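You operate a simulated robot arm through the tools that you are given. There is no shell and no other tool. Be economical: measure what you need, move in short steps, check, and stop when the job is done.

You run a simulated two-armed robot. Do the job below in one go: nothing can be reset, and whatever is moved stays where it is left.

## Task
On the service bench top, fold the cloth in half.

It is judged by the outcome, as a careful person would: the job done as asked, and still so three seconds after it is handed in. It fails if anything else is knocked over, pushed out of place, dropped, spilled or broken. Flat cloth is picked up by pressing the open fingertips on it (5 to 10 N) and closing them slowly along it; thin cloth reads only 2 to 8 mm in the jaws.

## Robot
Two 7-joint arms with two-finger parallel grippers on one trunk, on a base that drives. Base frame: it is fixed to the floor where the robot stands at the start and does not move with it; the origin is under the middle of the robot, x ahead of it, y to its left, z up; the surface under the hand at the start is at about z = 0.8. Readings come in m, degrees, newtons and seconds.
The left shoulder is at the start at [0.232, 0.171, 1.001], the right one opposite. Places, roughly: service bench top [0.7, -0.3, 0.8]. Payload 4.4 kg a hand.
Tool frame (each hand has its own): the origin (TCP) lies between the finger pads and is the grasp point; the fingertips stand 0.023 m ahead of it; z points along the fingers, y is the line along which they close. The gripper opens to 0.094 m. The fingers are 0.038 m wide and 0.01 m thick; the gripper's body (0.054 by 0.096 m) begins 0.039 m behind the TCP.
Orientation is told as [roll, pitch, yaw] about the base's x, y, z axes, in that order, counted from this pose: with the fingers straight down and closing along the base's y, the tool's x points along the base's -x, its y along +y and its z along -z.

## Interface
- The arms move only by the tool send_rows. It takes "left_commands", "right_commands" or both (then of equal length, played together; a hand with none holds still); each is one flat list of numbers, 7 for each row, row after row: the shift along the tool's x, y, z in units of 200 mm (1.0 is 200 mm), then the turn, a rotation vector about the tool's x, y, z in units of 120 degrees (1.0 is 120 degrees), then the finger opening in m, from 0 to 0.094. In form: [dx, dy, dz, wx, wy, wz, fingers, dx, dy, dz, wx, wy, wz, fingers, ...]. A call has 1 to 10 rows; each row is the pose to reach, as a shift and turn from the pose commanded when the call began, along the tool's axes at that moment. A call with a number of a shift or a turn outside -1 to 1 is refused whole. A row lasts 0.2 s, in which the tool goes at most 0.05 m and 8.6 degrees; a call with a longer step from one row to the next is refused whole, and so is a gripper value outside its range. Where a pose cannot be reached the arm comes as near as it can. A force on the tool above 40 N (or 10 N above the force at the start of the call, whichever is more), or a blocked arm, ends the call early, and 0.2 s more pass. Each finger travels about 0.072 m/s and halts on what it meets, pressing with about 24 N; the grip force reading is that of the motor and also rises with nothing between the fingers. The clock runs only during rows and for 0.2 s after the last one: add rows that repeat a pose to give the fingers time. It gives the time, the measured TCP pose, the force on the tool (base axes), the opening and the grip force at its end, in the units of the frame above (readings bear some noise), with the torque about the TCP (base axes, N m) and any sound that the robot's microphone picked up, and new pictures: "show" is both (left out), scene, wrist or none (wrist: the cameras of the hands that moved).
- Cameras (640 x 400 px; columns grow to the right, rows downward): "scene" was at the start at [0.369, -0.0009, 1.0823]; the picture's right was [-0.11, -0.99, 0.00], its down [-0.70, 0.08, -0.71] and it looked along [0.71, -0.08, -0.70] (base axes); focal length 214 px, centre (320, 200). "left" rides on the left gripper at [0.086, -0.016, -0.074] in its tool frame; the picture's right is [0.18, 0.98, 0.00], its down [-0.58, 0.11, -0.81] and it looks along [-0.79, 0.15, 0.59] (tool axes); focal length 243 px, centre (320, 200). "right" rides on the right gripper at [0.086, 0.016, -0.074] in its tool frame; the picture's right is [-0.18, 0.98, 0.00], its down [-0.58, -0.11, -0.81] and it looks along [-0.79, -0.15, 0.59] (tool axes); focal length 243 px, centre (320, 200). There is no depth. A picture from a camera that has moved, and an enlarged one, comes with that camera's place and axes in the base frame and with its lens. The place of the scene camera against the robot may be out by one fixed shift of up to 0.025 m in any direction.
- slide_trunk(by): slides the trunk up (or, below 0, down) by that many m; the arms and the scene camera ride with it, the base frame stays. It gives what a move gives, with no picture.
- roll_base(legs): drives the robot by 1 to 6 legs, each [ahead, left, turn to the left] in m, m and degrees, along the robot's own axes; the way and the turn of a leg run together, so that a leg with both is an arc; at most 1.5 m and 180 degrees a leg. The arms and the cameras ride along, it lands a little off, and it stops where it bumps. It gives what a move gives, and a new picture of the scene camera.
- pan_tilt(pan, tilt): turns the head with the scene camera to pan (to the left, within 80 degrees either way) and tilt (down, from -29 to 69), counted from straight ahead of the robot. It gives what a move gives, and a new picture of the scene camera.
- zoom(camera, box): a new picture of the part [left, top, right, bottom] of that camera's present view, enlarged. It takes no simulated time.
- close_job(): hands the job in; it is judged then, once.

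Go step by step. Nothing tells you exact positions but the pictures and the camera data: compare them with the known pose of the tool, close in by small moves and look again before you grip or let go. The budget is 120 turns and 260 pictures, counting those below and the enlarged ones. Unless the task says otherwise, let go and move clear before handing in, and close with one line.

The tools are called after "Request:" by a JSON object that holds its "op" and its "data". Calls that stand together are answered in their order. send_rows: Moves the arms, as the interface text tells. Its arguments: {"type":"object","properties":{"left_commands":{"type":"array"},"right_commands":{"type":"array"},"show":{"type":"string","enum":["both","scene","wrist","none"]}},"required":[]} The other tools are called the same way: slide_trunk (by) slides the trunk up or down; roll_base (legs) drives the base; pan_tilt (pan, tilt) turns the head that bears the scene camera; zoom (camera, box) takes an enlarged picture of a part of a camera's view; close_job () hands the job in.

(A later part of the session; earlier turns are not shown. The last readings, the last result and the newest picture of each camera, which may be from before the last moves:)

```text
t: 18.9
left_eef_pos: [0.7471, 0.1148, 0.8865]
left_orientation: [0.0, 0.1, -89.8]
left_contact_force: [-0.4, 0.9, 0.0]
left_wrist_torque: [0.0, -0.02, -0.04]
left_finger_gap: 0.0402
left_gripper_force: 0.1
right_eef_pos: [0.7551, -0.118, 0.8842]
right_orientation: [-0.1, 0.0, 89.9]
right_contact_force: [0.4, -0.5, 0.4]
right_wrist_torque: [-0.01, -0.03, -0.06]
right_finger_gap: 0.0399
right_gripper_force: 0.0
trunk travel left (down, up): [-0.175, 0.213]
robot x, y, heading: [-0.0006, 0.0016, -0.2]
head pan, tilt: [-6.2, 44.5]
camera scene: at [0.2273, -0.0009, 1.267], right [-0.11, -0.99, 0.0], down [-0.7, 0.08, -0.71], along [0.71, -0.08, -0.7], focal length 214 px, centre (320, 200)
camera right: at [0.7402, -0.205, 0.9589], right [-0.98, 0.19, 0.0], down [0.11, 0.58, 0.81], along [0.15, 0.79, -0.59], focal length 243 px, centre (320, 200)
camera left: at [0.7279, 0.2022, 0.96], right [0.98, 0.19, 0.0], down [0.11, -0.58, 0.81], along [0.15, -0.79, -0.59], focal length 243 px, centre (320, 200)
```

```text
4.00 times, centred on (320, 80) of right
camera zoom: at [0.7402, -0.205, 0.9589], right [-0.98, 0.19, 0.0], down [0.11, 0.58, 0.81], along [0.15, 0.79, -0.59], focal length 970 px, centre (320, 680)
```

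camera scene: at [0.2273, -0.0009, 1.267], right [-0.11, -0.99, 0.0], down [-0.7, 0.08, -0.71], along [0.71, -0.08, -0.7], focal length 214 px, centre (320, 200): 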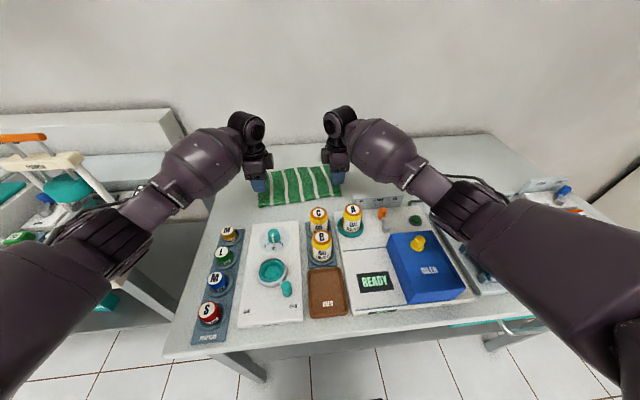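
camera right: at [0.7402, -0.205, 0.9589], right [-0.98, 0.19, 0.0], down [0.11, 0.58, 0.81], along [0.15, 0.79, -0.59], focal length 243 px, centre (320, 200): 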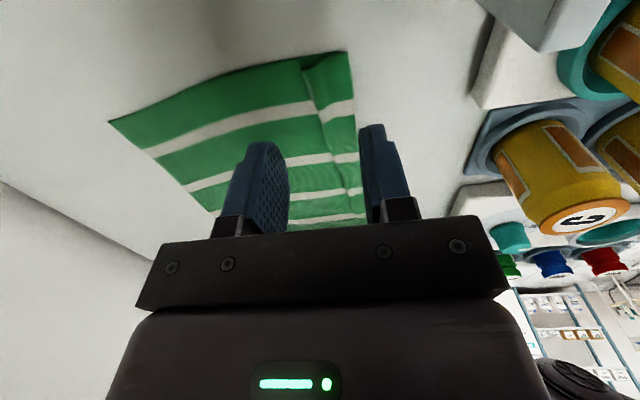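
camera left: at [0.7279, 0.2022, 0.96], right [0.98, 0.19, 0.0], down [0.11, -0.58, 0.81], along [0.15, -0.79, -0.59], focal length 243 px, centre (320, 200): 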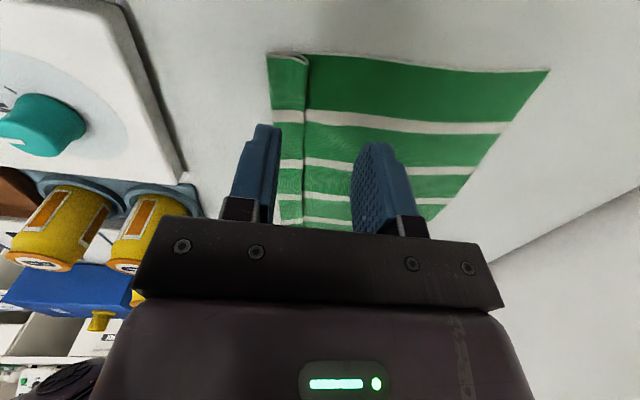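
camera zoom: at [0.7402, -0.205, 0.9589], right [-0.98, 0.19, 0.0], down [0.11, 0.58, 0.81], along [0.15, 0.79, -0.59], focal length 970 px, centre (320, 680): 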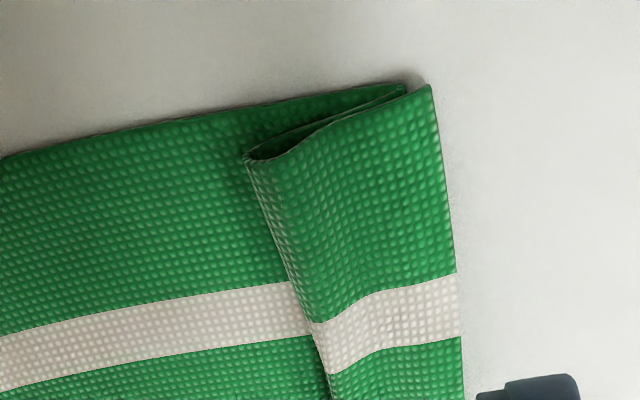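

The hem holds a flattened Z-pleat. Hanging the cloth from its far edge will open it by gravity, so I'll go above the far corners, lined up with the edge, and grip right on the edge there.

Request:
{"op": "send_rows", "data": {"left_commands": [0.015, 0.11, 0, 0, 0, -0.01, 0.04, 0.03, 0.22, 0, 0, 0, -0.02, 0.03, 0.045, 0.33, 0, 0, 0, -0.03, 0.024, 0.06, 0.44, 0, 0, 0, -0.04, 0.024, 0.075, 0.55, 0, 0, 0, -0.05, 0.024, 0.086, 0.655, 0, 0, 0, -0.05, 0.024], "right_commands": [-0.012, -0.13, 0, 0, 0, -0.01, 0.04, -0.024, -0.26, 0, 0, 0, -0.02, 0.03, -0.036, -0.39, 0, 0, 0, -0.03, 0.024, -0.048, -0.52, 0, 0, 0, -0.04, 0.024, -0.06, -0.65, 0, 0, 0, -0.05, 0.024, -0.07, -0.775, 0, 0, 0, -0.05, 0.024], "show": "both"}}

Request:
{"op": "zoom", "data": {"camera": "scene", "box": [220, 120, 380, 220]}}

```text
t: 20.4
left_eef_pos: [0.8539, 0.1343, 0.8826]
left_orientation: [0.1, 0.0, -83.9]
left_contact_force: [-0.3, -0.1, 0.1]
left_wrist_torque: [-0.02, 0.0, -0.01]
left_finger_gap: 0.0241
left_gripper_force: 0.0
left hand out of reach, approached as far as the arm can: row 6
right_eef_pos: [0.8523, -0.1123, 0.8837]
right_orientation: [0.0, 0.0, 96.0]
right_contact_force: [1.2, 0.8, 0.2]
right_wrist_torque: [-0.03, -0.02, -0.03]
right_finger_gap: 0.0237
right_gripper_force: 0.1
right hand out of reach, approached as far as the arm can: row 4, 5, 6
trunk travel left (down, up): [-0.175, 0.213]
robot x, y, heading: [0.0005, -0.0001, 0.1]
head pan, tilt: [-6.2, 44.5]
camera scene: at [0.2296, -0.0001, 1.266], right [-0.11, -0.99, 0.0], down [-0.7, 0.07, -0.71], along [0.71, -0.08, -0.7], focal length 214 px, centre (320, 200)
camera right: at [0.8452, -0.201, 0.9587], right [-1.0, 0.08, 0.0], down [0.05, 0.59, 0.81], along [0.06, 0.8, -0.59], focal length 243 px, centre (320, 200)
camera left: at [0.828, 0.2195, 0.957], right [0.96, 0.29, 0.0], down [0.17, -0.57, 0.81], along [0.23, -0.77, -0.59], focal length 243 px, centre (320, 200)
```

scene: 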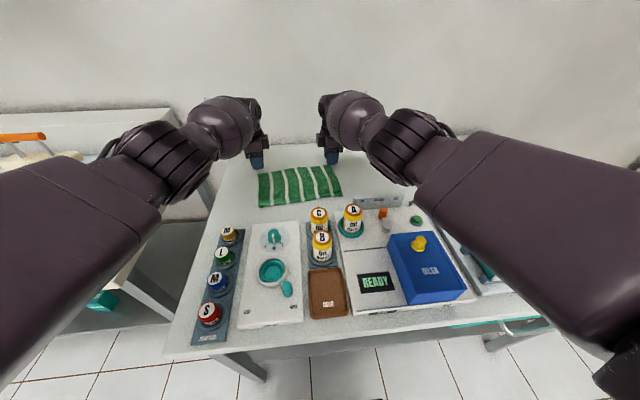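
right: 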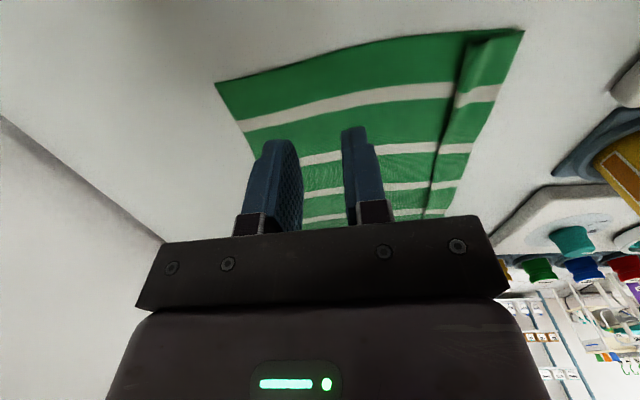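
left: 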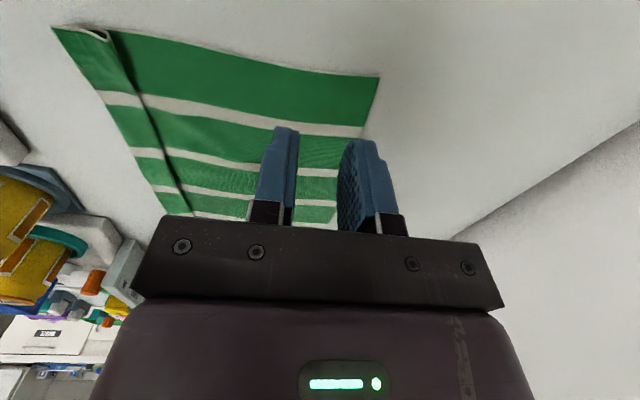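

```text
4.00 times, centred on (300, 170) of scene
camera zoom: at [0.2296, -0.0001, 1.266], right [-0.11, -0.99, 0.0], down [-0.7, 0.07, -0.71], along [0.71, -0.08, -0.7], focal length 858 px, centre (400, 320)
```

zoom: 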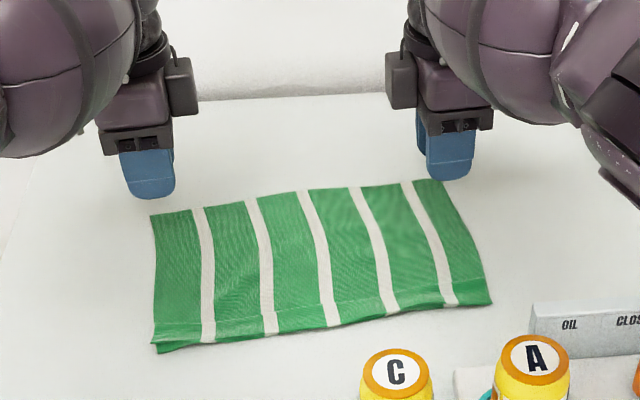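

The far edge is now out of reach, because raising the trunk also moved the shoulders back about 14 cm. I'll lift and retract the hands, then lower the trunk partway to get some reach back.

Request:
{"op": "send_rows", "data": {"left_commands": [0, 0.45, -0.1, 0, 0, -0.05, 0.024, 0, 0.35, -0.3, 0, 0, -0.05, 0.024, 0, 0.25, -0.5, 0, 0, -0.05, 0.024], "right_commands": [0, 0.1, -0.15, 0, 0, 0, 0.024, 0, 0.2, -0.3, 0, 0, 0, 0.024, 0, 0.25, -0.5, 0, 0, 0, 0.024], "show": "none"}}

```text
refused: row 1 steps farther than a row can; nothing moved
```

Request:
{"op": "send_rows", "data": {"left_commands": [0, -0.05, -0.15, 0, 0, 0, 0.024, 0, -0.1, -0.3, 0, 0, 0, 0.024, 0, -0.15, -0.5, 0, 0, 0, 0.024], "right_commands": [0, 0.05, -0.15, 0, 0, 0, 0.024, 0, 0.1, -0.3, 0, 0, 0, 0.024, 0, 0.15, -0.5, 0, 0, 0, 0.024], "show": "none"}}

Request:
{"op": "slide_trunk", "data": {"by": -0.08}}

Request:
{"op": "roll_base", "data": {"legs": [[0.04, 0, 0]]}}

```text
t: 21.1
left_eef_pos: [0.8224, 0.1319, 0.9855]
left_orientation: [0.1, 0.0, -83.8]
left_contact_force: [-0.4, -0.4, -0.3]
left_wrist_torque: [0.0, -0.03, -0.01]
left_finger_gap: 0.0238
left_gripper_force: 0.0
right_eef_pos: [0.8209, -0.118, 0.9911]
right_orientation: [-0.1, 0.0, 95.8]
right_contact_force: [0.0, -0.5, 0.6]
right_wrist_torque: [0.03, -0.05, 0.01]
right_finger_gap: 0.0241
right_gripper_force: 0.1
trunk travel left (down, up): [-0.175, 0.213]
robot x, y, heading: [-0.005, 0.0013, -0.1]
head pan, tilt: [-6.2, 44.5]
```

```text
t: 22.3
left_eef_pos: [0.8268, 0.1299, 0.9039]
left_orientation: [0.1, 0.0, -83.9]
left_contact_force: [-1.2, -0.2, 0.4]
left_wrist_torque: [-0.02, 0.02, -0.01]
left_finger_gap: 0.024
left_gripper_force: 0.1
right_eef_pos: [0.8192, -0.1201, 0.9067]
right_orientation: [-0.1, -0.1, 95.8]
right_contact_force: [0.3, -0.2, 0.2]
right_wrist_torque: [0.03, -0.01, 0.0]
right_finger_gap: 0.0239
right_gripper_force: 0.0
trunk travel left (down, up): [-0.095, 0.293]
robot x, y, heading: [-0.0006, -0.002, 0.1]
head pan, tilt: [-6.2, 44.5]
```

```text
t: 23.2
left_eef_pos: [0.8657, 0.1295, 0.9037]
left_orientation: [0.0, 0.0, -83.9]
left_contact_force: [0.0, -0.7, -0.7]
left_wrist_torque: [0.02, 0.01, 0.01]
left_finger_gap: 0.0238
left_gripper_force: 0.1
right_eef_pos: [0.8596, -0.1167, 0.9076]
right_orientation: [-0.1, 0.1, 95.8]
right_contact_force: [0.4, -0.1, 0.2]
right_wrist_torque: [0.01, -0.01, -0.03]
right_finger_gap: 0.024
right_gripper_force: 0.0
trunk travel left (down, up): [-0.095, 0.293]
robot x, y, heading: [0.039, -0.0001, 0.0]
head pan, tilt: [-6.2, 44.5]
camera scene: at [0.3507, -0.0007, 1.1695], right [-0.11, -0.99, 0.0], down [-0.7, 0.08, -0.71], along [0.71, -0.08, -0.7], focal length 214 px, centre (320, 200)
```

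scene: 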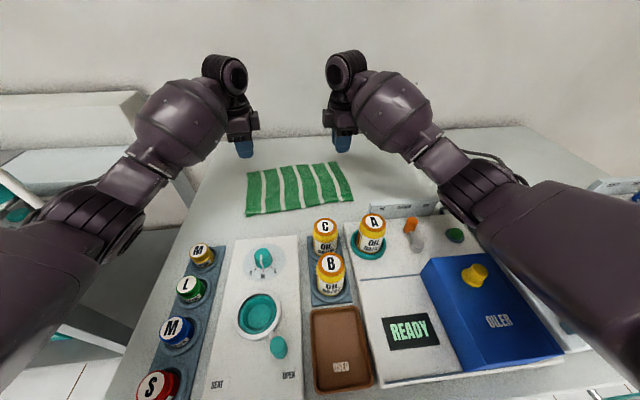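

The drive worked and everything still stands. The far corners are at left (0.887, 0.156) and right (0.920, -0.124). I'll move the fingers to straddle that edge, 4 cm up.

Request:
{"op": "send_rows", "data": {"left_commands": [0.002, 0.03, 0.08, 0, 0, 0, 0.022, 0.004, 0.06, 0.16, 0, 0, 0, 0.022, 0.006, 0.086, 0.24, 0, 0, 0, 0.022, 0.006, 0.086, 0.31, 0, 0, 0, 0.022], "right_commands": [-0.012, -0.065, 0.08, 0, 0, 0, 0.022, -0.024, -0.13, 0.16, 0, 0, 0, 0.022, -0.036, -0.195, 0.24, 0, 0, 0, 0.022, -0.046, -0.26, 0.33, 0, 0, 0, 0.022], "show": "both"}}

```text
t: 24.2
left_eef_pos: [0.8854, 0.134, 0.838]
left_orientation: [-0.1, 0.0, -83.9]
left_contact_force: [-0.9, -0.9, 0.3]
left_wrist_torque: [-0.02, 0.0, 0.01]
left_finger_gap: 0.0221
left_gripper_force: 0.2
right_eef_pos: [0.9101, -0.1035, 0.8383]
right_orientation: [0.0, 0.0, 96.0]
right_contact_force: [0.4, -0.1, -0.3]
right_wrist_torque: [-0.01, 0.0, -0.03]
right_finger_gap: 0.0221
right_gripper_force: 0.1
trunk travel left (down, up): [-0.095, 0.293]
robot x, y, heading: [0.0378, 0.0022, 0.1]
head pan, tilt: [-6.2, 44.5]
camera scene: at [0.351, -0.0005, 1.1692], right [-0.11, -0.99, 0.0], down [-0.7, 0.08, -0.71], along [0.71, -0.08, -0.7], focal length 214 px, centre (320, 200)
camera right: at [0.9038, -0.1914, 0.9126], right [-1.0, 0.08, 0.0], down [0.05, 0.59, 0.81], along [0.07, 0.8, -0.59], focal length 243 px, centre (320, 200)
camera left: at [0.8586, 0.2196, 0.9125], right [0.96, 0.29, 0.0], down [0.17, -0.57, 0.81], along [0.23, -0.77, -0.59], focal length 243 px, centre (320, 200)
```

scene: 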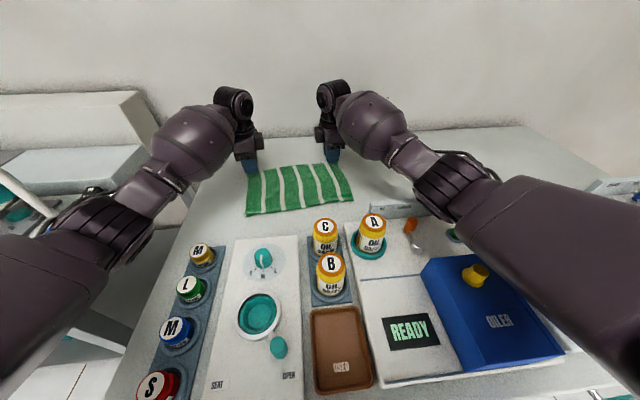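
right: 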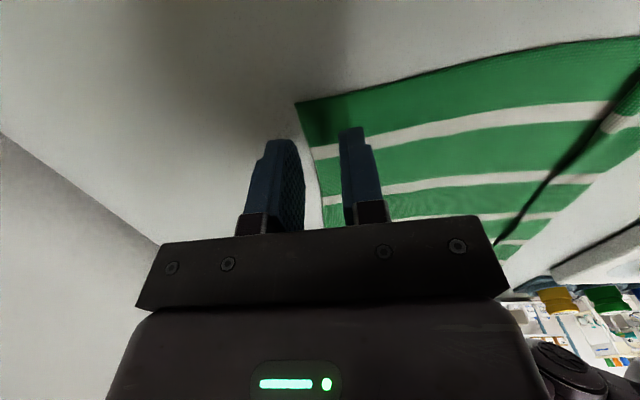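
left: 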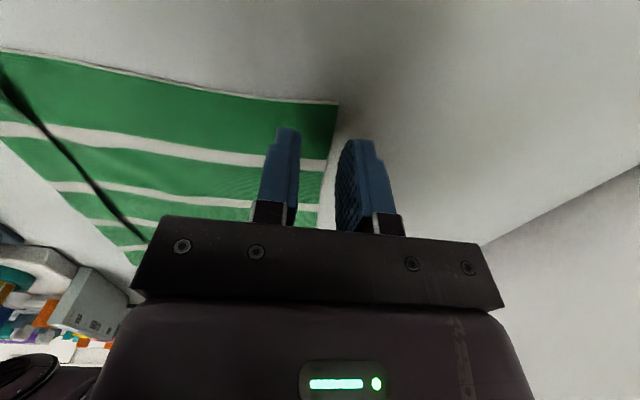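

The fingers straddle the far edge as planned. I'll shift the left hand 3 mm inward and press both down gently.

Request:
{"op": "send_rows", "data": {"left_commands": [0, -0.015, 0.03, 0, 0, 0, 0.022, 0, -0.015, 0.06, 0, 0, 0, 0.022, 0, -0.015, 0.07, 0, 0, 0, 0.022, 0, -0.015, 0.07, 0, 0, 0, 0.022], "right_commands": [0, 0, 0.03, 0, 0, 0, 0.022, 0, 0, 0.06, 0, 0, 0, 0.022, 0, 0, 0.07, 0, 0, 0, 0.022, 0, 0, 0.07, 0, 0, 0, 0.022], "show": "none"}}

```text
t: 25.2
left_eef_pos: [0.8798, 0.1335, 0.8268]
left_orientation: [0.1, -0.1, -83.9]
left_contact_force: [-0.2, -0.3, -0.3]
left_wrist_torque: [-0.02, -0.02, 0.06]
left_finger_gap: 0.0218
left_gripper_force: 0.0
right_eef_pos: [0.9092, -0.1024, 0.8272]
right_orientation: [-0.1, 0.1, 96.0]
right_contact_force: [-0.9, 0.6, -0.5]
right_wrist_torque: [0.01, 0.0, 0.0]
right_finger_gap: 0.0222
right_gripper_force: 0.1
trunk travel left (down, up): [-0.095, 0.293]
robot x, y, heading: [0.0396, 0.0018, -0.2]
head pan, tilt: [-6.2, 44.5]
```

Request:
{"op": "send_rows", "data": {"left_commands": [0, 0, 0.01, 0, 0, 0, 0.022, 0, 0, 0.017, 0, 0, 0, 0.022, 0, 0, 0.017, 0, 0, 0, 0.022], "right_commands": [0, 0, 0.01, 0, 0, 0, 0.022, 0, 0, 0.017, 0, 0, 0, 0.022, 0, 0, 0.017, 0, 0, 0, 0.022], "show": "none"}}

```text
t: 26.0
left_eef_pos: [0.8804, 0.1343, 0.8249]
left_orientation: [0.2, 0.0, -83.8]
left_contact_force: [-0.2, 0.2, 0.2]
left_wrist_torque: [-0.01, 0.02, 0.02]
left_finger_gap: 0.0222
left_gripper_force: 0.1
right_eef_pos: [0.9104, -0.1025, 0.8259]
right_orientation: [-0.2, 0.1, 95.9]
right_contact_force: [0.1, 0.7, 0.1]
right_wrist_torque: [-0.01, 0.01, -0.01]
right_finger_gap: 0.0218
right_gripper_force: 0.0
trunk travel left (down, up): [-0.095, 0.293]
robot x, y, heading: [0.0407, -0.0026, 0.3]
head pan, tilt: [-6.2, 44.5]
```

Request:
{"op": "send_rows", "data": {"left_commands": [0, 0, 0.006, 0, 0, 0, 0.022, 0, 0, 0.01, 0, 0, 0, 0.022, 0, 0, 0.01, 0, 0, 0, 0.022], "right_commands": [0, 0, 0.006, 0, 0, 0, 0.022, 0, 0, 0.011, 0, 0, 0, 0.022, 0, 0, 0.011, 0, 0, 0, 0.022], "show": "none"}}

```text
t: 26.8
left_eef_pos: [0.8798, 0.1348, 0.8238]
left_orientation: [0.1, -0.2, -83.8]
left_contact_force: [1.5, -1.1, 4.8]
left_wrist_torque: [0.02, 0.0, -0.02]
left_finger_gap: 0.0217
left_gripper_force: 0.1
right_eef_pos: [0.9101, -0.1027, 0.8256]
right_orientation: [-0.3, 0.3, 95.9]
right_contact_force: [-0.5, -0.6, -0.3]
right_wrist_torque: [0.03, 0.0, 0.0]
right_finger_gap: 0.0221
right_gripper_force: 0.2
trunk travel left (down, up): [-0.095, 0.293]
robot x, y, heading: [0.0382, 0.0014, 0.2]
head pan, tilt: [-6.2, 44.5]
```

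The left hand presses at 4.8 N, but the right isn't getting lower and its tilt is drifting. I'll check whether the trunk is leaning again.

Request:
{"op": "zoom", "data": {"camera": "scene", "box": [0, 0, 640, 400]}}

Request:
{"op": "zoom", "data": {"camera": "right", "box": [200, 80, 440, 230]}}

```text
1.00 times, centred on (320, 200) of scene (not enlarged: the box is as wide or as high as the picture)
camera zoom: at [0.349, 0.0013, 1.1707], right [-0.11, -0.99, 0.0], down [-0.7, 0.07, -0.71], along [0.71, -0.08, -0.7], focal length 214 px, centre (320, 200)
```

zoom: 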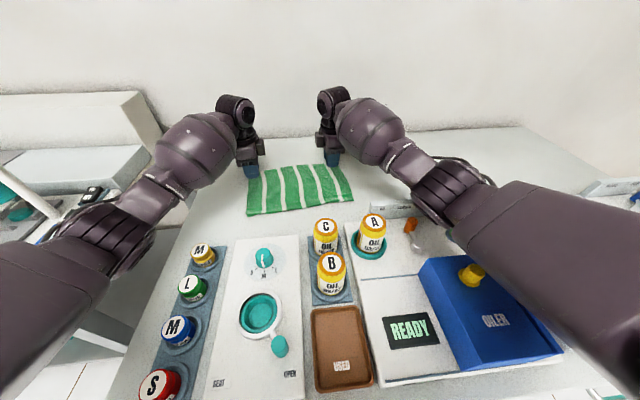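

```text
2.67 times, centred on (320, 155) of right
camera zoom: at [0.9028, -0.1908, 0.8998], right [-1.0, 0.08, -0.01], down [0.04, 0.59, 0.81], along [0.07, 0.8, -0.59], focal length 647 px, centre (320, 320)
```

zoom: 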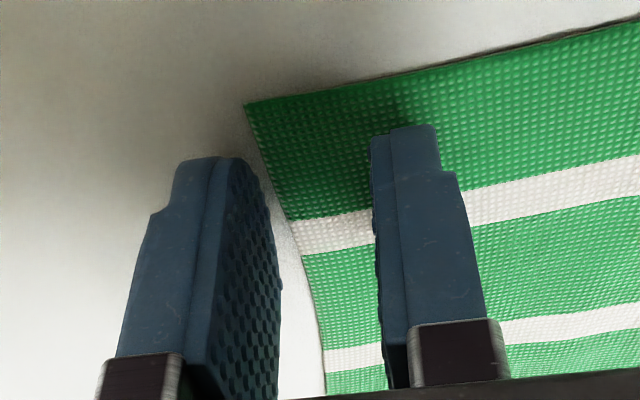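

A slight lean is starting, so the right arm is just touching something. I'll lift off, raise the trunk 5 cm and drive 5 cm forward for more elbow clearance.

Request:
{"op": "send_rows", "data": {"left_commands": [0, 0, -0.1, 0, 0, 0, 0.022, 0, 0, -0.2, 0, 0, 0, 0.022], "right_commands": [0, 0, -0.1, 0, 0, 0, 0.022, 0, 0, -0.2, 0, 0, 0, 0.022], "show": "none"}}

Request:
{"op": "slide_trunk", "data": {"by": 0.06}}

Request:
{"op": "roll_base", "data": {"legs": [[0.06, 0, 0]]}}

```text
t: 27.4
left_eef_pos: [0.8792, 0.1323, 0.8578]
left_orientation: [-0.2, 0.1, -83.8]
left_contact_force: [-0.9, -0.8, 0.2]
left_wrist_torque: [-0.01, 0.03, 0.0]
left_finger_gap: 0.0218
left_gripper_force: 0.1
right_eef_pos: [0.909, -0.1054, 0.8552]
right_orientation: [0.5, -0.1, 95.9]
right_contact_force: [0.1, -0.1, 0.0]
right_wrist_torque: [0.01, -0.02, 0.03]
right_finger_gap: 0.0221
right_gripper_force: 0.1
trunk travel left (down, up): [-0.095, 0.293]
robot x, y, heading: [0.0374, -0.0027, -0.2]
head pan, tilt: [-6.2, 44.5]
```

```text
t: 28.4
left_eef_pos: [0.8803, 0.1341, 0.9163]
left_orientation: [-0.4, 0.0, -83.8]
left_contact_force: [-0.8, -0.3, 0.3]
left_wrist_torque: [0.0, 0.02, 0.03]
left_finger_gap: 0.022
left_gripper_force: 0.0
right_eef_pos: [0.9102, -0.1041, 0.9173]
right_orientation: [0.4, 0.0, 96.0]
right_contact_force: [-0.9, 0.9, -0.5]
right_wrist_torque: [-0.01, 0.02, 0.01]
right_finger_gap: 0.0221
right_gripper_force: 0.1
trunk travel left (down, up): [-0.155, 0.233]
robot x, y, heading: [0.0382, -0.0008, -0.0]
head pan, tilt: [-6.2, 44.5]
```

```text
t: 29.4
left_eef_pos: [0.9155, 0.1368, 0.9195]
left_orientation: [-0.1, 0.0, -83.3]
left_contact_force: [-0.5, 1.2, 0.0]
left_wrist_torque: [-0.02, -0.01, 0.01]
left_finger_gap: 0.0218
left_gripper_force: 0.1
right_eef_pos: [0.948, -0.0996, 0.9185]
right_orientation: [0.1, 0.1, 96.3]
right_contact_force: [-0.3, -0.3, -0.3]
right_wrist_torque: [0.03, 0.04, 0.02]
right_finger_gap: 0.0218
right_gripper_force: 0.1
trunk travel left (down, up): [-0.155, 0.233]
robot x, y, heading: [0.0765, -0.0059, 0.4]
head pan, tilt: [-6.2, 44.5]
stopped in leg 1: the robot was blocked; the commanded pose is now the measured one
camera scene: at [0.3266, -0.001, 1.2427], right [-0.1, -0.99, 0.0], down [-0.7, 0.07, -0.71], along [0.71, -0.07, -0.7], focal length 214 px, centre (320, 200)
```

scene: 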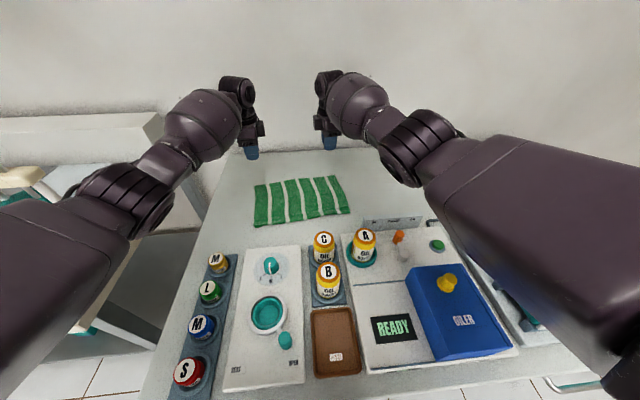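

The base bumped the bench front and stopped at x 0.077, with nothing disturbed that I can see. I'll back off 1 cm and bring the hands back over the far edge.

Request:
{"op": "roll_base", "data": {"legs": [[-0.012, 0, 0]]}}

Request:
{"op": "send_rows", "data": {"left_commands": [0, -0.03, 0.1, 0, 0, 0, 0.022, 0, -0.06, 0.2, 0, 0, 0, 0.022, 0, -0.09, 0.3, 0, 0, 0, 0.022, 0, -0.106, 0.41, 0, 0, 0, 0.022], "right_commands": [0, 0.03, 0.1, 0, 0, 0, 0.022, 0, 0.06, 0.2, 0, 0, 0, 0.022, 0, 0.1, 0.3, 0, 0, 0, 0.022, -0.01, 0.13, 0.4, 0, 0, 0, 0.022], "show": "both"}}

```text
t: 30.2
left_eef_pos: [0.904, 0.1375, 0.9204]
left_orientation: [-0.1, 0.0, -83.3]
left_contact_force: [0.4, 0.5, 0.9]
left_wrist_torque: [-0.01, -0.01, -0.01]
left_finger_gap: 0.0218
left_gripper_force: 0.0
right_eef_pos: [0.9346, -0.1003, 0.9193]
right_orientation: [0.1, 0.0, 96.3]
right_contact_force: [0.0, -0.1, -0.8]
right_wrist_torque: [0.01, 0.01, 0.02]
right_finger_gap: 0.0218
right_gripper_force: 0.1
trunk travel left (down, up): [-0.155, 0.233]
robot x, y, heading: [0.0652, -0.0006, 0.3]
head pan, tilt: [-6.2, 44.5]
camera scene: at [0.3147, -0.0011, 1.2428], right [-0.1, -0.99, 0.0], down [-0.7, 0.07, -0.71], along [0.71, -0.07, -0.7], focal length 214 px, centre (320, 200)
```

scene: 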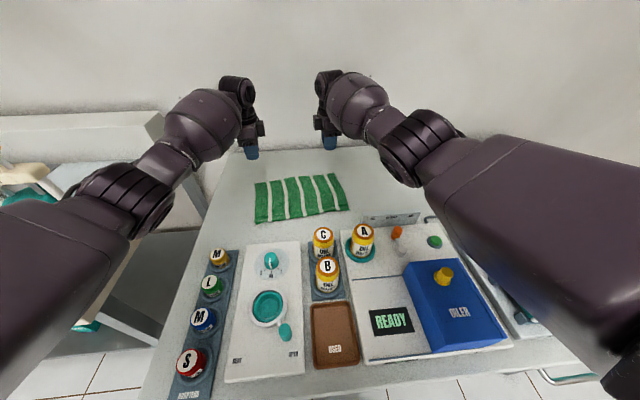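

```text
t: 31.2
left_eef_pos: [0.883, 0.1342, 0.8408]
left_orientation: [-0.1, 0.0, -83.3]
left_contact_force: [0.3, 0.0, 0.2]
left_wrist_torque: [-0.02, 0.01, 0.01]
left_finger_gap: 0.0223
left_gripper_force: 0.0
right_eef_pos: [0.908, -0.0988, 0.8393]
right_orientation: [0.2, 0.1, 96.3]
right_contact_force: [0.3, 0.0, -0.3]
right_wrist_torque: [-0.01, -0.02, -0.02]
right_finger_gap: 0.022
right_gripper_force: 0.0
trunk travel left (down, up): [-0.155, 0.233]
robot x, y, heading: [0.0649, -0.0028, 0.4]
head pan, tilt: [-6.2, 44.5]
camera scene: at [0.3152, -0.0009, 1.2428], right [-0.1, -0.99, 0.0], down [-0.7, 0.07, -0.71], along [0.71, -0.07, -0.7], focal length 214 px, centre (320, 200)
camera right: at [0.9024, -0.1882, 0.9137], right [-1.0, 0.07, 0.0], down [0.05, 0.59, 0.81], along [0.06, 0.8, -0.59], focal length 243 px, centre (320, 200)
camera left: at [0.8568, 0.2194, 0.9139], right [0.95, 0.3, 0.0], down [0.18, -0.56, 0.81], along [0.24, -0.77, -0.59], focal length 243 px, centre (320, 200)
```

scene: 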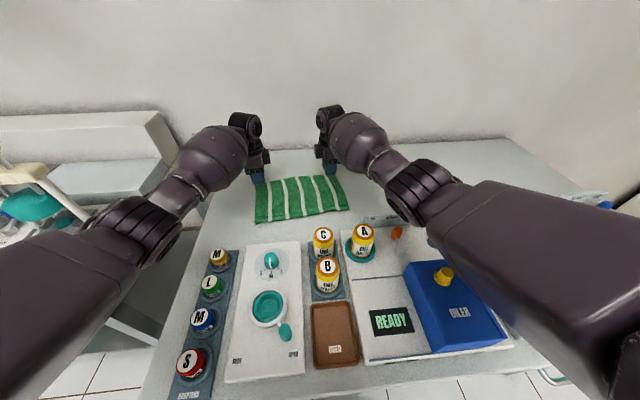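
right: 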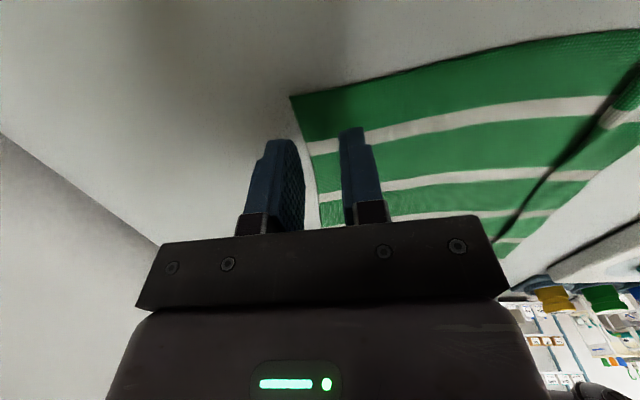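
left: 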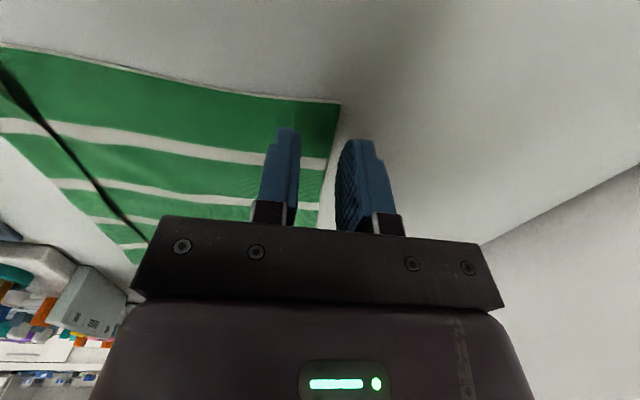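

The position is good, so I'll press down in steps again.

Request:
{"op": "send_rows", "data": {"left_commands": [0, 0, 0.03, 0, 0, 0, 0.022, 0, 0, 0.06, 0, 0, 0, 0.022, 0, 0, 0.08, 0, 0, 0, 0.022, 0, 0, 0.08, 0, 0, 0, 0.022], "right_commands": [0.015, 0, 0.03, 0, 0, 0, 0.022, 0.015, 0, 0.06, 0, 0, 0, 0.022, 0.015, 0, 0.075, 0, 0, 0, 0.022, 0.015, 0, 0.075, 0, 0, 0, 0.022], "show": "none"}}

```text
t: 32.2
left_eef_pos: [0.8844, 0.1342, 0.8244]
left_orientation: [-0.1, 0.0, -83.3]
left_contact_force: [0.2, -0.2, 2.5]
left_wrist_torque: [0.05, 0.02, -0.03]
left_finger_gap: 0.0218
left_gripper_force: 0.0
right_eef_pos: [0.9087, -0.1035, 0.8255]
right_orientation: [0.1, 0.0, 96.4]
right_contact_force: [0.6, 0.6, -0.2]
right_wrist_torque: [0.02, 0.0, 0.02]
right_finger_gap: 0.0218
right_gripper_force: 0.0
trunk travel left (down, up): [-0.155, 0.233]
robot x, y, heading: [0.0649, 0.0004, 0.3]
head pan, tilt: [-6.2, 44.5]
```

Request:
{"op": "send_rows", "data": {"left_commands": [0, 0, 0.003, 0, 0, 0, 0.022, 0, 0, 0.003, 0, 0, 0, 0.022], "right_commands": [0, 0, 0.008, 0, 0, 0, 0.022, 0, 0, 0.013, 0, 0, 0, 0.022], "show": "none"}}

```text
t: 32.8
left_eef_pos: [0.8847, 0.1357, 0.824]
left_orientation: [0.1, 0.0, -83.2]
left_contact_force: [0.9, 1.2, 6.4]
left_wrist_torque: [0.08, 0.09, -0.02]
left_finger_gap: 0.0217
left_gripper_force: 0.0
right_eef_pos: [0.9098, -0.1038, 0.823]
right_orientation: [-0.1, 0.0, 96.3]
right_contact_force: [-0.7, -1.2, 3.8]
right_wrist_torque: [-0.07, 0.03, -0.02]
right_finger_gap: 0.0223
right_gripper_force: 0.1
trunk travel left (down, up): [-0.155, 0.233]
robot x, y, heading: [0.0635, -0.0023, 0.6]
head pan, tilt: [-6.2, 44.5]
```

The presses read 6.4 N on the left and 3.8 N on the right, with no lean. I'll add a touch on the right and close slowly.

Request:
{"op": "send_rows", "data": {"left_commands": [0, 0, 0, 0, 0, 0, 0.02, 0, 0, 0, 0, 0, 0, 0.017, 0, 0, 0, 0, 0, 0, 0.014, 0, 0, 0, 0, 0, 0, 0.011, 0, 0, 0, 0, 0, 0, 0.008, 0, 0, 0, 0, 0, 0, 0.005, 0, 0, 0, 0, 0, 0, 0.002, 0, 0, 0, 0, 0, 0, 0, 0, 0, 0, 0, 0, 0, 0], "right_commands": [0, 0, 0.003, 0, 0, 0, 0.02, 0, 0, 0.003, 0, 0, 0, 0.017, 0, 0, 0.003, 0, 0, 0, 0.014, 0, 0, 0.003, 0, 0, 0, 0.011, 0, 0, 0.003, 0, 0, 0, 0.008, 0, 0, 0.003, 0, 0, 0, 0.005, 0, 0, 0.003, 0, 0, 0, 0.002, 0, 0, 0.003, 0, 0, 0, 0, 0, 0, 0.003, 0, 0, 0, 0], "show": "wrist"}}

```text
t: 34.8
left_eef_pos: [0.8828, 0.1346, 0.8247]
left_orientation: [0.1, 0.0, -83.3]
left_contact_force: [-0.2, -0.5, 6.2]
left_wrist_torque: [0.05, 0.06, 0.01]
left_finger_gap: 0.0024
left_gripper_force: 23.7
right_eef_pos: [0.9089, -0.103, 0.823]
right_orientation: [-0.1, 0.0, 96.3]
right_contact_force: [0.5, 0.2, 13.8]
right_wrist_torque: [-0.09, 0.04, 0.03]
right_finger_gap: 0.0024
right_gripper_force: 23.7
trunk travel left (down, up): [-0.155, 0.233]
robot x, y, heading: [0.0637, 0.0004, 0.5]
head pan, tilt: [-6.2, 44.5]
camera right: at [0.9024, -0.1923, 0.8985], right [-1.0, 0.07, 0.0], down [0.04, 0.59, 0.81], along [0.06, 0.8, -0.59], focal length 243 px, centre (320, 200)
camera left: at [0.8555, 0.2201, 0.8986], right [0.95, 0.3, 0.0], down [0.17, -0.56, 0.81], along [0.24, -0.77, -0.59], focal length 243 px, centre (320, 200)
```

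right: 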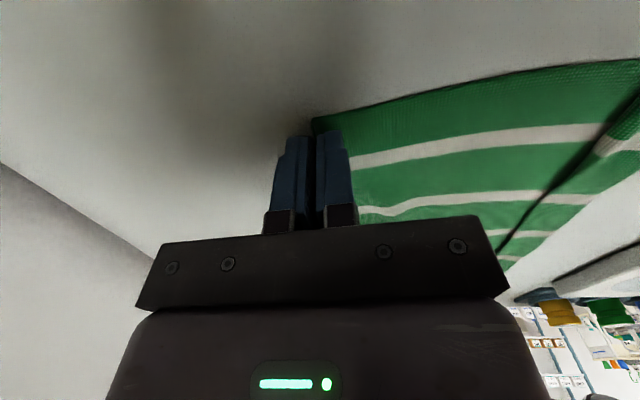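
left: 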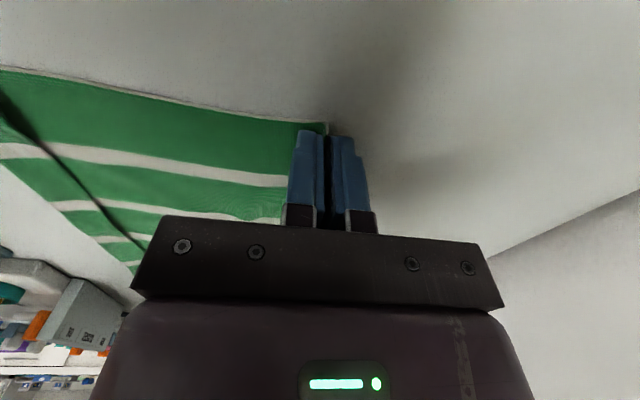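

Both jaws closed at 2.4 mm right on the edge. I'll lift to see whether they hold.

Request:
{"op": "send_rows", "data": {"left_commands": [0, 0, -0.05, 0, 0, 0, 0, 0, 0, -0.1, 0, 0, 0, 0, 0, 0, -0.2, 0, 0, 0, 0, 0, 0, -0.3, 0, 0, 0, 0, 0, 0, -0.4, 0, 0, 0, 0], "right_commands": [0, 0, -0.05, 0, 0, 0, 0, 0, 0, -0.1, 0, 0, 0, 0, 0, 0, -0.2, 0, 0, 0, 0, 0, 0, -0.3, 0, 0, 0, 0, 0, 0, -0.4, 0, 0, 0, 0], "show": "both"}}

Request:
{"op": "zoom", "data": {"camera": "scene", "box": [220, 100, 380, 200]}}

```text
t: 36.0
left_eef_pos: [0.881, 0.1364, 0.9036]
left_orientation: [0.1, 0.1, -83.5]
left_contact_force: [0.1, -0.9, 0.1]
left_wrist_torque: [-0.02, 0.0, -0.01]
left_finger_gap: 0.0026
left_gripper_force: 24.1
right_eef_pos: [0.9076, -0.1048, 0.9029]
right_orientation: [-0.1, 0.0, 96.3]
right_contact_force: [-0.7, 1.3, -0.4]
right_wrist_torque: [0.01, 0.02, 0.0]
right_finger_gap: 0.0021
right_gripper_force: 24.1
trunk travel left (down, up): [-0.155, 0.233]
robot x, y, heading: [0.0659, -0.002, 0.5]
head pan, tilt: [-6.2, 44.5]
camera scene: at [0.3136, -0.001, 1.2434], right [-0.1, -0.99, 0.0], down [-0.7, 0.07, -0.71], along [0.71, -0.07, -0.7], focal length 214 px, centre (320, 200)
camera right: at [0.9025, -0.1928, 0.9773], right [-1.0, 0.08, 0.0], down [0.04, 0.59, 0.81], along [0.06, 0.8, -0.59], focal length 243 px, centre (320, 200)
camera left: at [0.8535, 0.2212, 0.9776], right [0.96, 0.3, 0.0], down [0.18, -0.56, 0.81], along [0.24, -0.77, -0.59], focal length 243 px, centre (320, 200)
```

scene: 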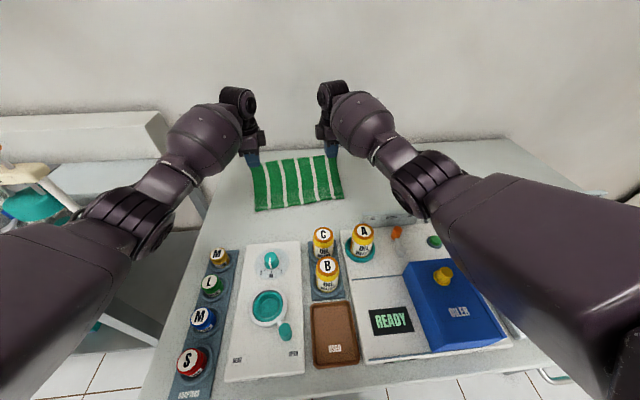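
right: 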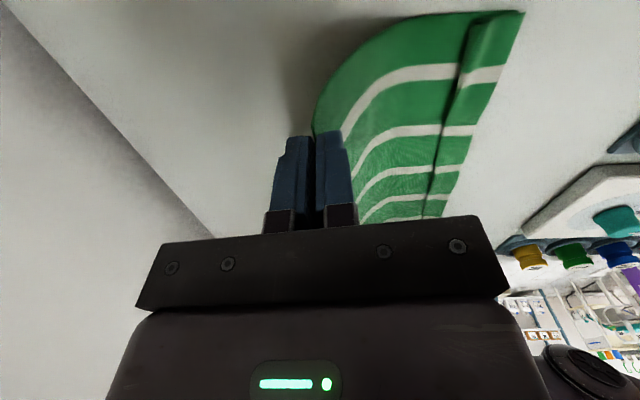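
left: 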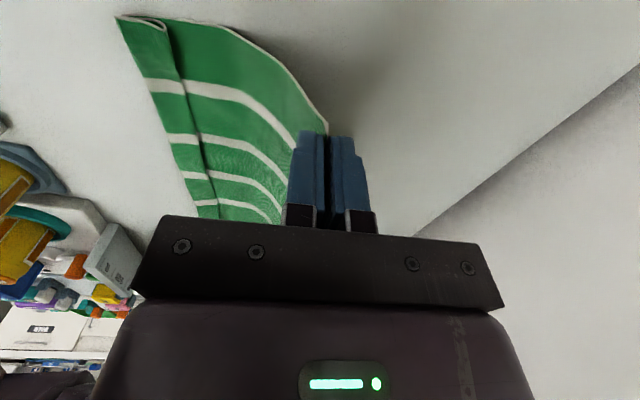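

```text
4.00 times, centred on (300, 150) of scene
camera zoom: at [0.3136, -0.001, 1.2434], right [-0.1, -0.99, 0.0], down [-0.7, 0.07, -0.71], along [0.71, -0.07, -0.7], focal length 858 px, centre (400, 400)
```

zoom: 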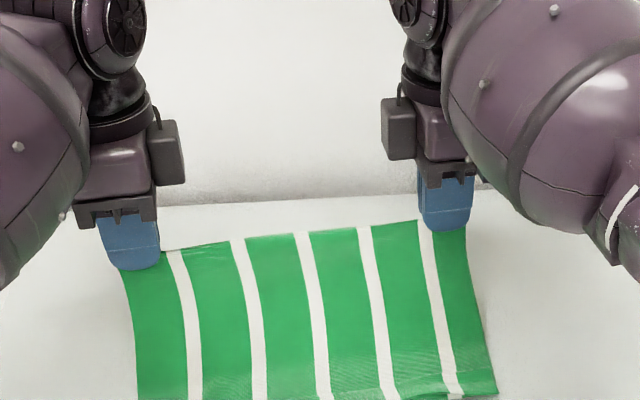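

The grip is clean, right on the edge with no hem behind it. I'll lift straight up so the cloth hangs free and the pleat falls open, and square the hands up on the way.

Request:
{"op": "send_rows", "data": {"left_commands": [-0.007, -0.006, -0.093, 0, 0, 0.005, 0, -0.014, -0.012, -0.186, 0, 0, 0.011, 0, -0.021, -0.019, -0.279, 0, 0, 0.016, 0, -0.028, -0.025, -0.372, 0, 0, 0.022, 0, -0.035, -0.031, -0.465, 0, 0, 0.027, 0, -0.042, -0.038, -0.558, 0, 0, 0.032, 0, -0.049, -0.044, -0.651, 0, 0, 0.038, 0, -0.056, -0.05, -0.744, 0, 0, 0.043, 0, -0.063, -0.057, -0.837, 0, 0, 0.049, 0, -0.07, -0.063, -0.93, 0, 0, 0.054, 0], "right_commands": [0.006, 0.02, -0.093, 0, 0, 0.005, 0, 0.012, 0.039, -0.186, 0, 0, 0.01, 0, 0.018, 0.059, -0.28, 0, 0, 0.016, 0, 0.024, 0.078, -0.373, 0, 0, 0.021, 0, 0.03, 0.098, -0.466, 0, 0, 0.026, 0, 0.036, 0.118, -0.56, 0, 0, 0.031, 0, 0.042, 0.137, -0.653, 0, 0, 0.037, 0, 0.048, 0.157, -0.746, 0, 0, 0.042, 0, 0.054, 0.176, -0.84, 0, 0, 0.047, 0, 0.06, 0.196, -0.935, 0, 0, 0.052, 0], "show": "both"}}

```text
t: 38.2
left_eef_pos: [0.871, 0.1184, 1.0913]
left_orientation: [0.1, 0.0, -89.9]
left_contact_force: [-0.2, -0.4, 0.5]
left_wrist_torque: [0.01, -0.03, 0.04]
left_finger_gap: 0.0023
left_gripper_force: 24.1
right_eef_pos: [0.8713, -0.1206, 1.0899]
right_orientation: [0.1, 0.1, 90.0]
right_contact_force: [-0.2, -0.2, 0.3]
right_wrist_torque: [0.0, -0.03, 0.02]
right_finger_gap: 0.0021
right_gripper_force: 24.4
trunk travel left (down, up): [-0.155, 0.233]
robot x, y, heading: [0.0632, -0.005, 0.2]
head pan, tilt: [-6.2, 44.5]
camera scene: at [0.3132, -0.0014, 1.2436], right [-0.1, -0.99, 0.0], down [-0.7, 0.07, -0.71], along [0.71, -0.07, -0.7], focal length 214 px, centre (320, 200)
camera right: at [0.8553, -0.2085, 1.1648], right [-0.98, 0.18, 0.0], down [0.11, 0.58, 0.81], along [0.15, 0.79, -0.59], focal length 243 px, centre (320, 200)
camera left: at [0.854, 0.2054, 1.1653], right [0.98, 0.19, 0.0], down [0.11, -0.58, 0.81], along [0.15, -0.79, -0.59], focal length 243 px, centre (320, 200)
```

scene: 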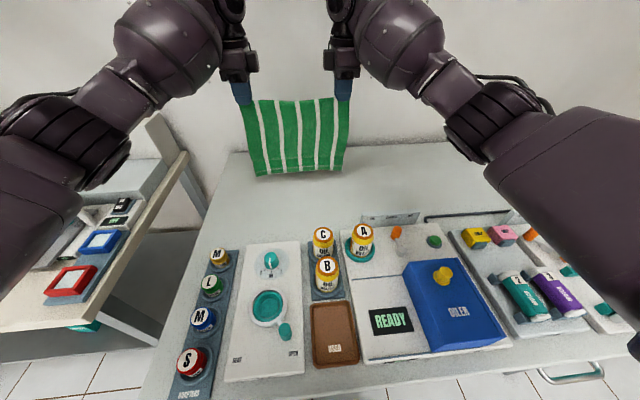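
right: 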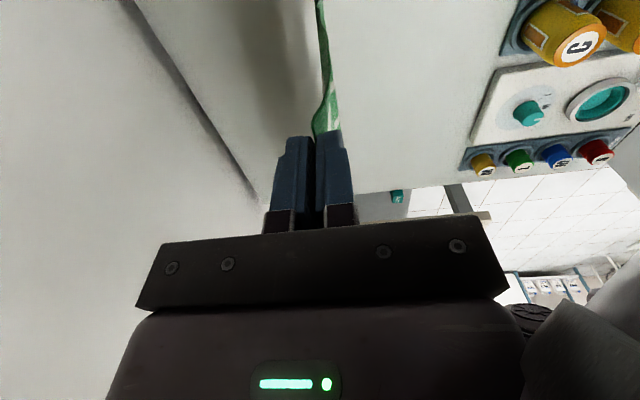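
left: 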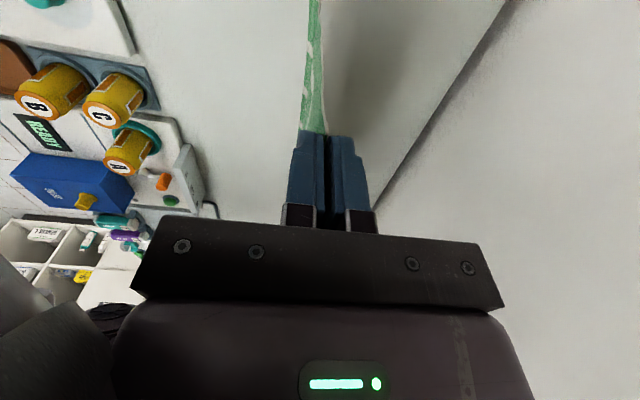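

The cloth hangs squarely from both hands. I'll zoom in on the hem to see whether the pleat opened.

Request:
{"op": "zoom", "data": {"camera": "scene", "box": [220, 90, 380, 190]}}

```text
4.00 times, centred on (300, 140) of scene
camera zoom: at [0.3132, -0.0014, 1.2436], right [-0.1, -0.99, 0.0], down [-0.7, 0.07, -0.71], along [0.71, -0.07, -0.7], focal length 858 px, centre (400, 440)
```

zoom: 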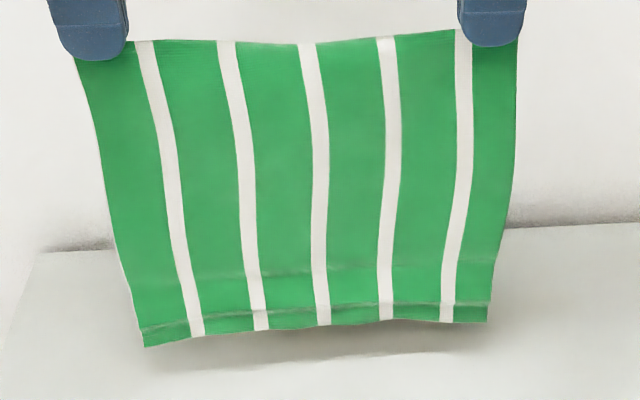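

The pleat has opened, leaving only faint crease lines, and the free edge hangs at about z 0.85. I'll touch that edge down at x ≈ 0.895 and lay the lower half toward the robot.

Request:
{"op": "send_rows", "data": {"left_commands": [0, 0.12, 0.15, 0, 0, 0, 0, 0, 0.12, 0.19, 0, 0, 0, 0, 0, 0.105, 0.24, 0, 0, 0, 0, 0, 0.07, 0.3, 0, 0, 0, 0, 0, 0.02, 0.375, 0, 0, 0, 0, 0, -0.03, 0.45, 0, 0, 0, 0, 0, -0.08, 0.515, 0, 0, 0, 0, 0, -0.13, 0.575, 0, 0, 0, 0, 0, -0.18, 0.625, 0, 0, 0, 0, 0, -0.23, 0.675, 0, 0, 0, 0], "right_commands": [0, -0.12, 0.15, 0, 0, 0, 0, 0, -0.12, 0.19, 0, 0, 0, 0, 0, -0.105, 0.24, 0, 0, 0, 0, 0, -0.07, 0.3, 0, 0, 0, 0, 0, -0.02, 0.375, 0, 0, 0, 0, 0, 0.03, 0.45, 0, 0, 0, 0, 0, 0.08, 0.515, 0, 0, 0, 0, 0, 0.13, 0.575, 0, 0, 0, 0, 0, 0.18, 0.625, 0, 0, 0, 0, 0, 0.23, 0.675, 0, 0, 0, 0], "show": "both"}}

Request:
{"op": "zoom", "data": {"camera": "scene", "box": [220, 90, 380, 190]}}

```text
t: 40.4
left_eef_pos: [0.8273, 0.1198, 0.9555]
left_orientation: [-0.2, 0.0, -89.8]
left_contact_force: [-0.6, 0.2, 0.0]
left_wrist_torque: [0.01, 0.0, 0.01]
left_finger_gap: 0.0024
left_gripper_force: 23.6
right_eef_pos: [0.8266, -0.1206, 0.9525]
right_orientation: [0.1, 0.0, 90.0]
right_contact_force: [1.0, 0.3, -0.7]
right_wrist_torque: [0.0, 0.02, 0.03]
right_finger_gap: 0.0024
right_gripper_force: 24.5
trunk travel left (down, up): [-0.155, 0.233]
robot x, y, heading: [0.0649, -0.0047, 0.4]
head pan, tilt: [-6.2, 44.5]
camera scene: at [0.3147, -0.001, 1.243], right [-0.1, -0.99, 0.0], down [-0.7, 0.07, -0.71], along [0.71, -0.07, -0.7], focal length 214 px, centre (320, 200)
camera right: at [0.811, -0.2071, 1.0261], right [-0.98, 0.18, 0.0], down [0.11, 0.58, 0.81], along [0.15, 0.79, -0.59], focal length 243 px, centre (320, 200)
camera left: at [0.8092, 0.2073, 1.0279], right [0.98, 0.19, 0.0], down [0.11, -0.58, 0.81], along [0.15, -0.79, -0.59], focal length 243 px, centre (320, 200)
```

scene: 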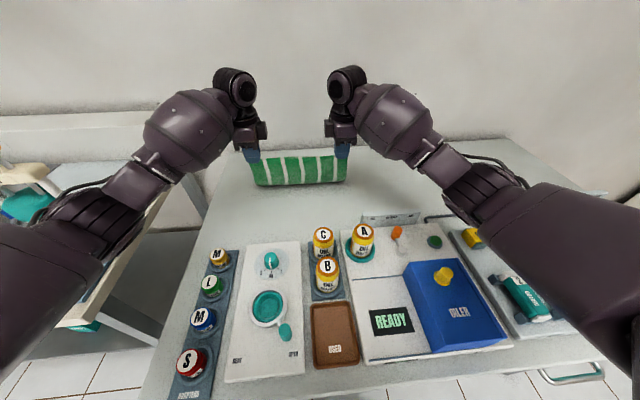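
right: 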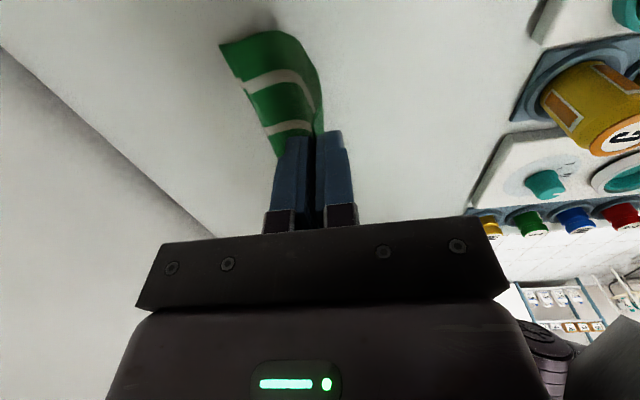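
left: 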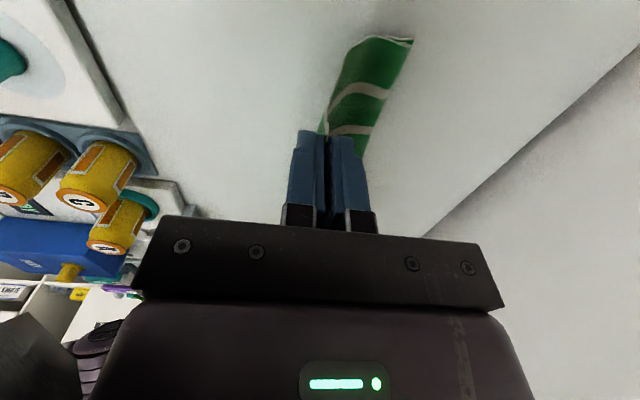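

```text
4.00 times, centred on (300, 140) of scene
camera zoom: at [0.3147, -0.001, 1.243], right [-0.1, -0.99, 0.0], down [-0.7, 0.07, -0.71], along [0.71, -0.07, -0.7], focal length 858 px, centre (400, 440)
```

zoom: 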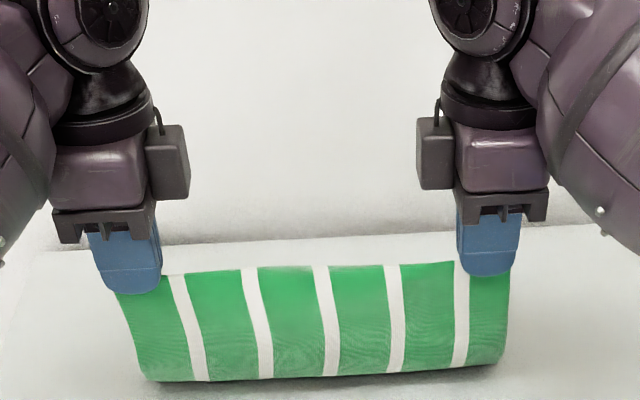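

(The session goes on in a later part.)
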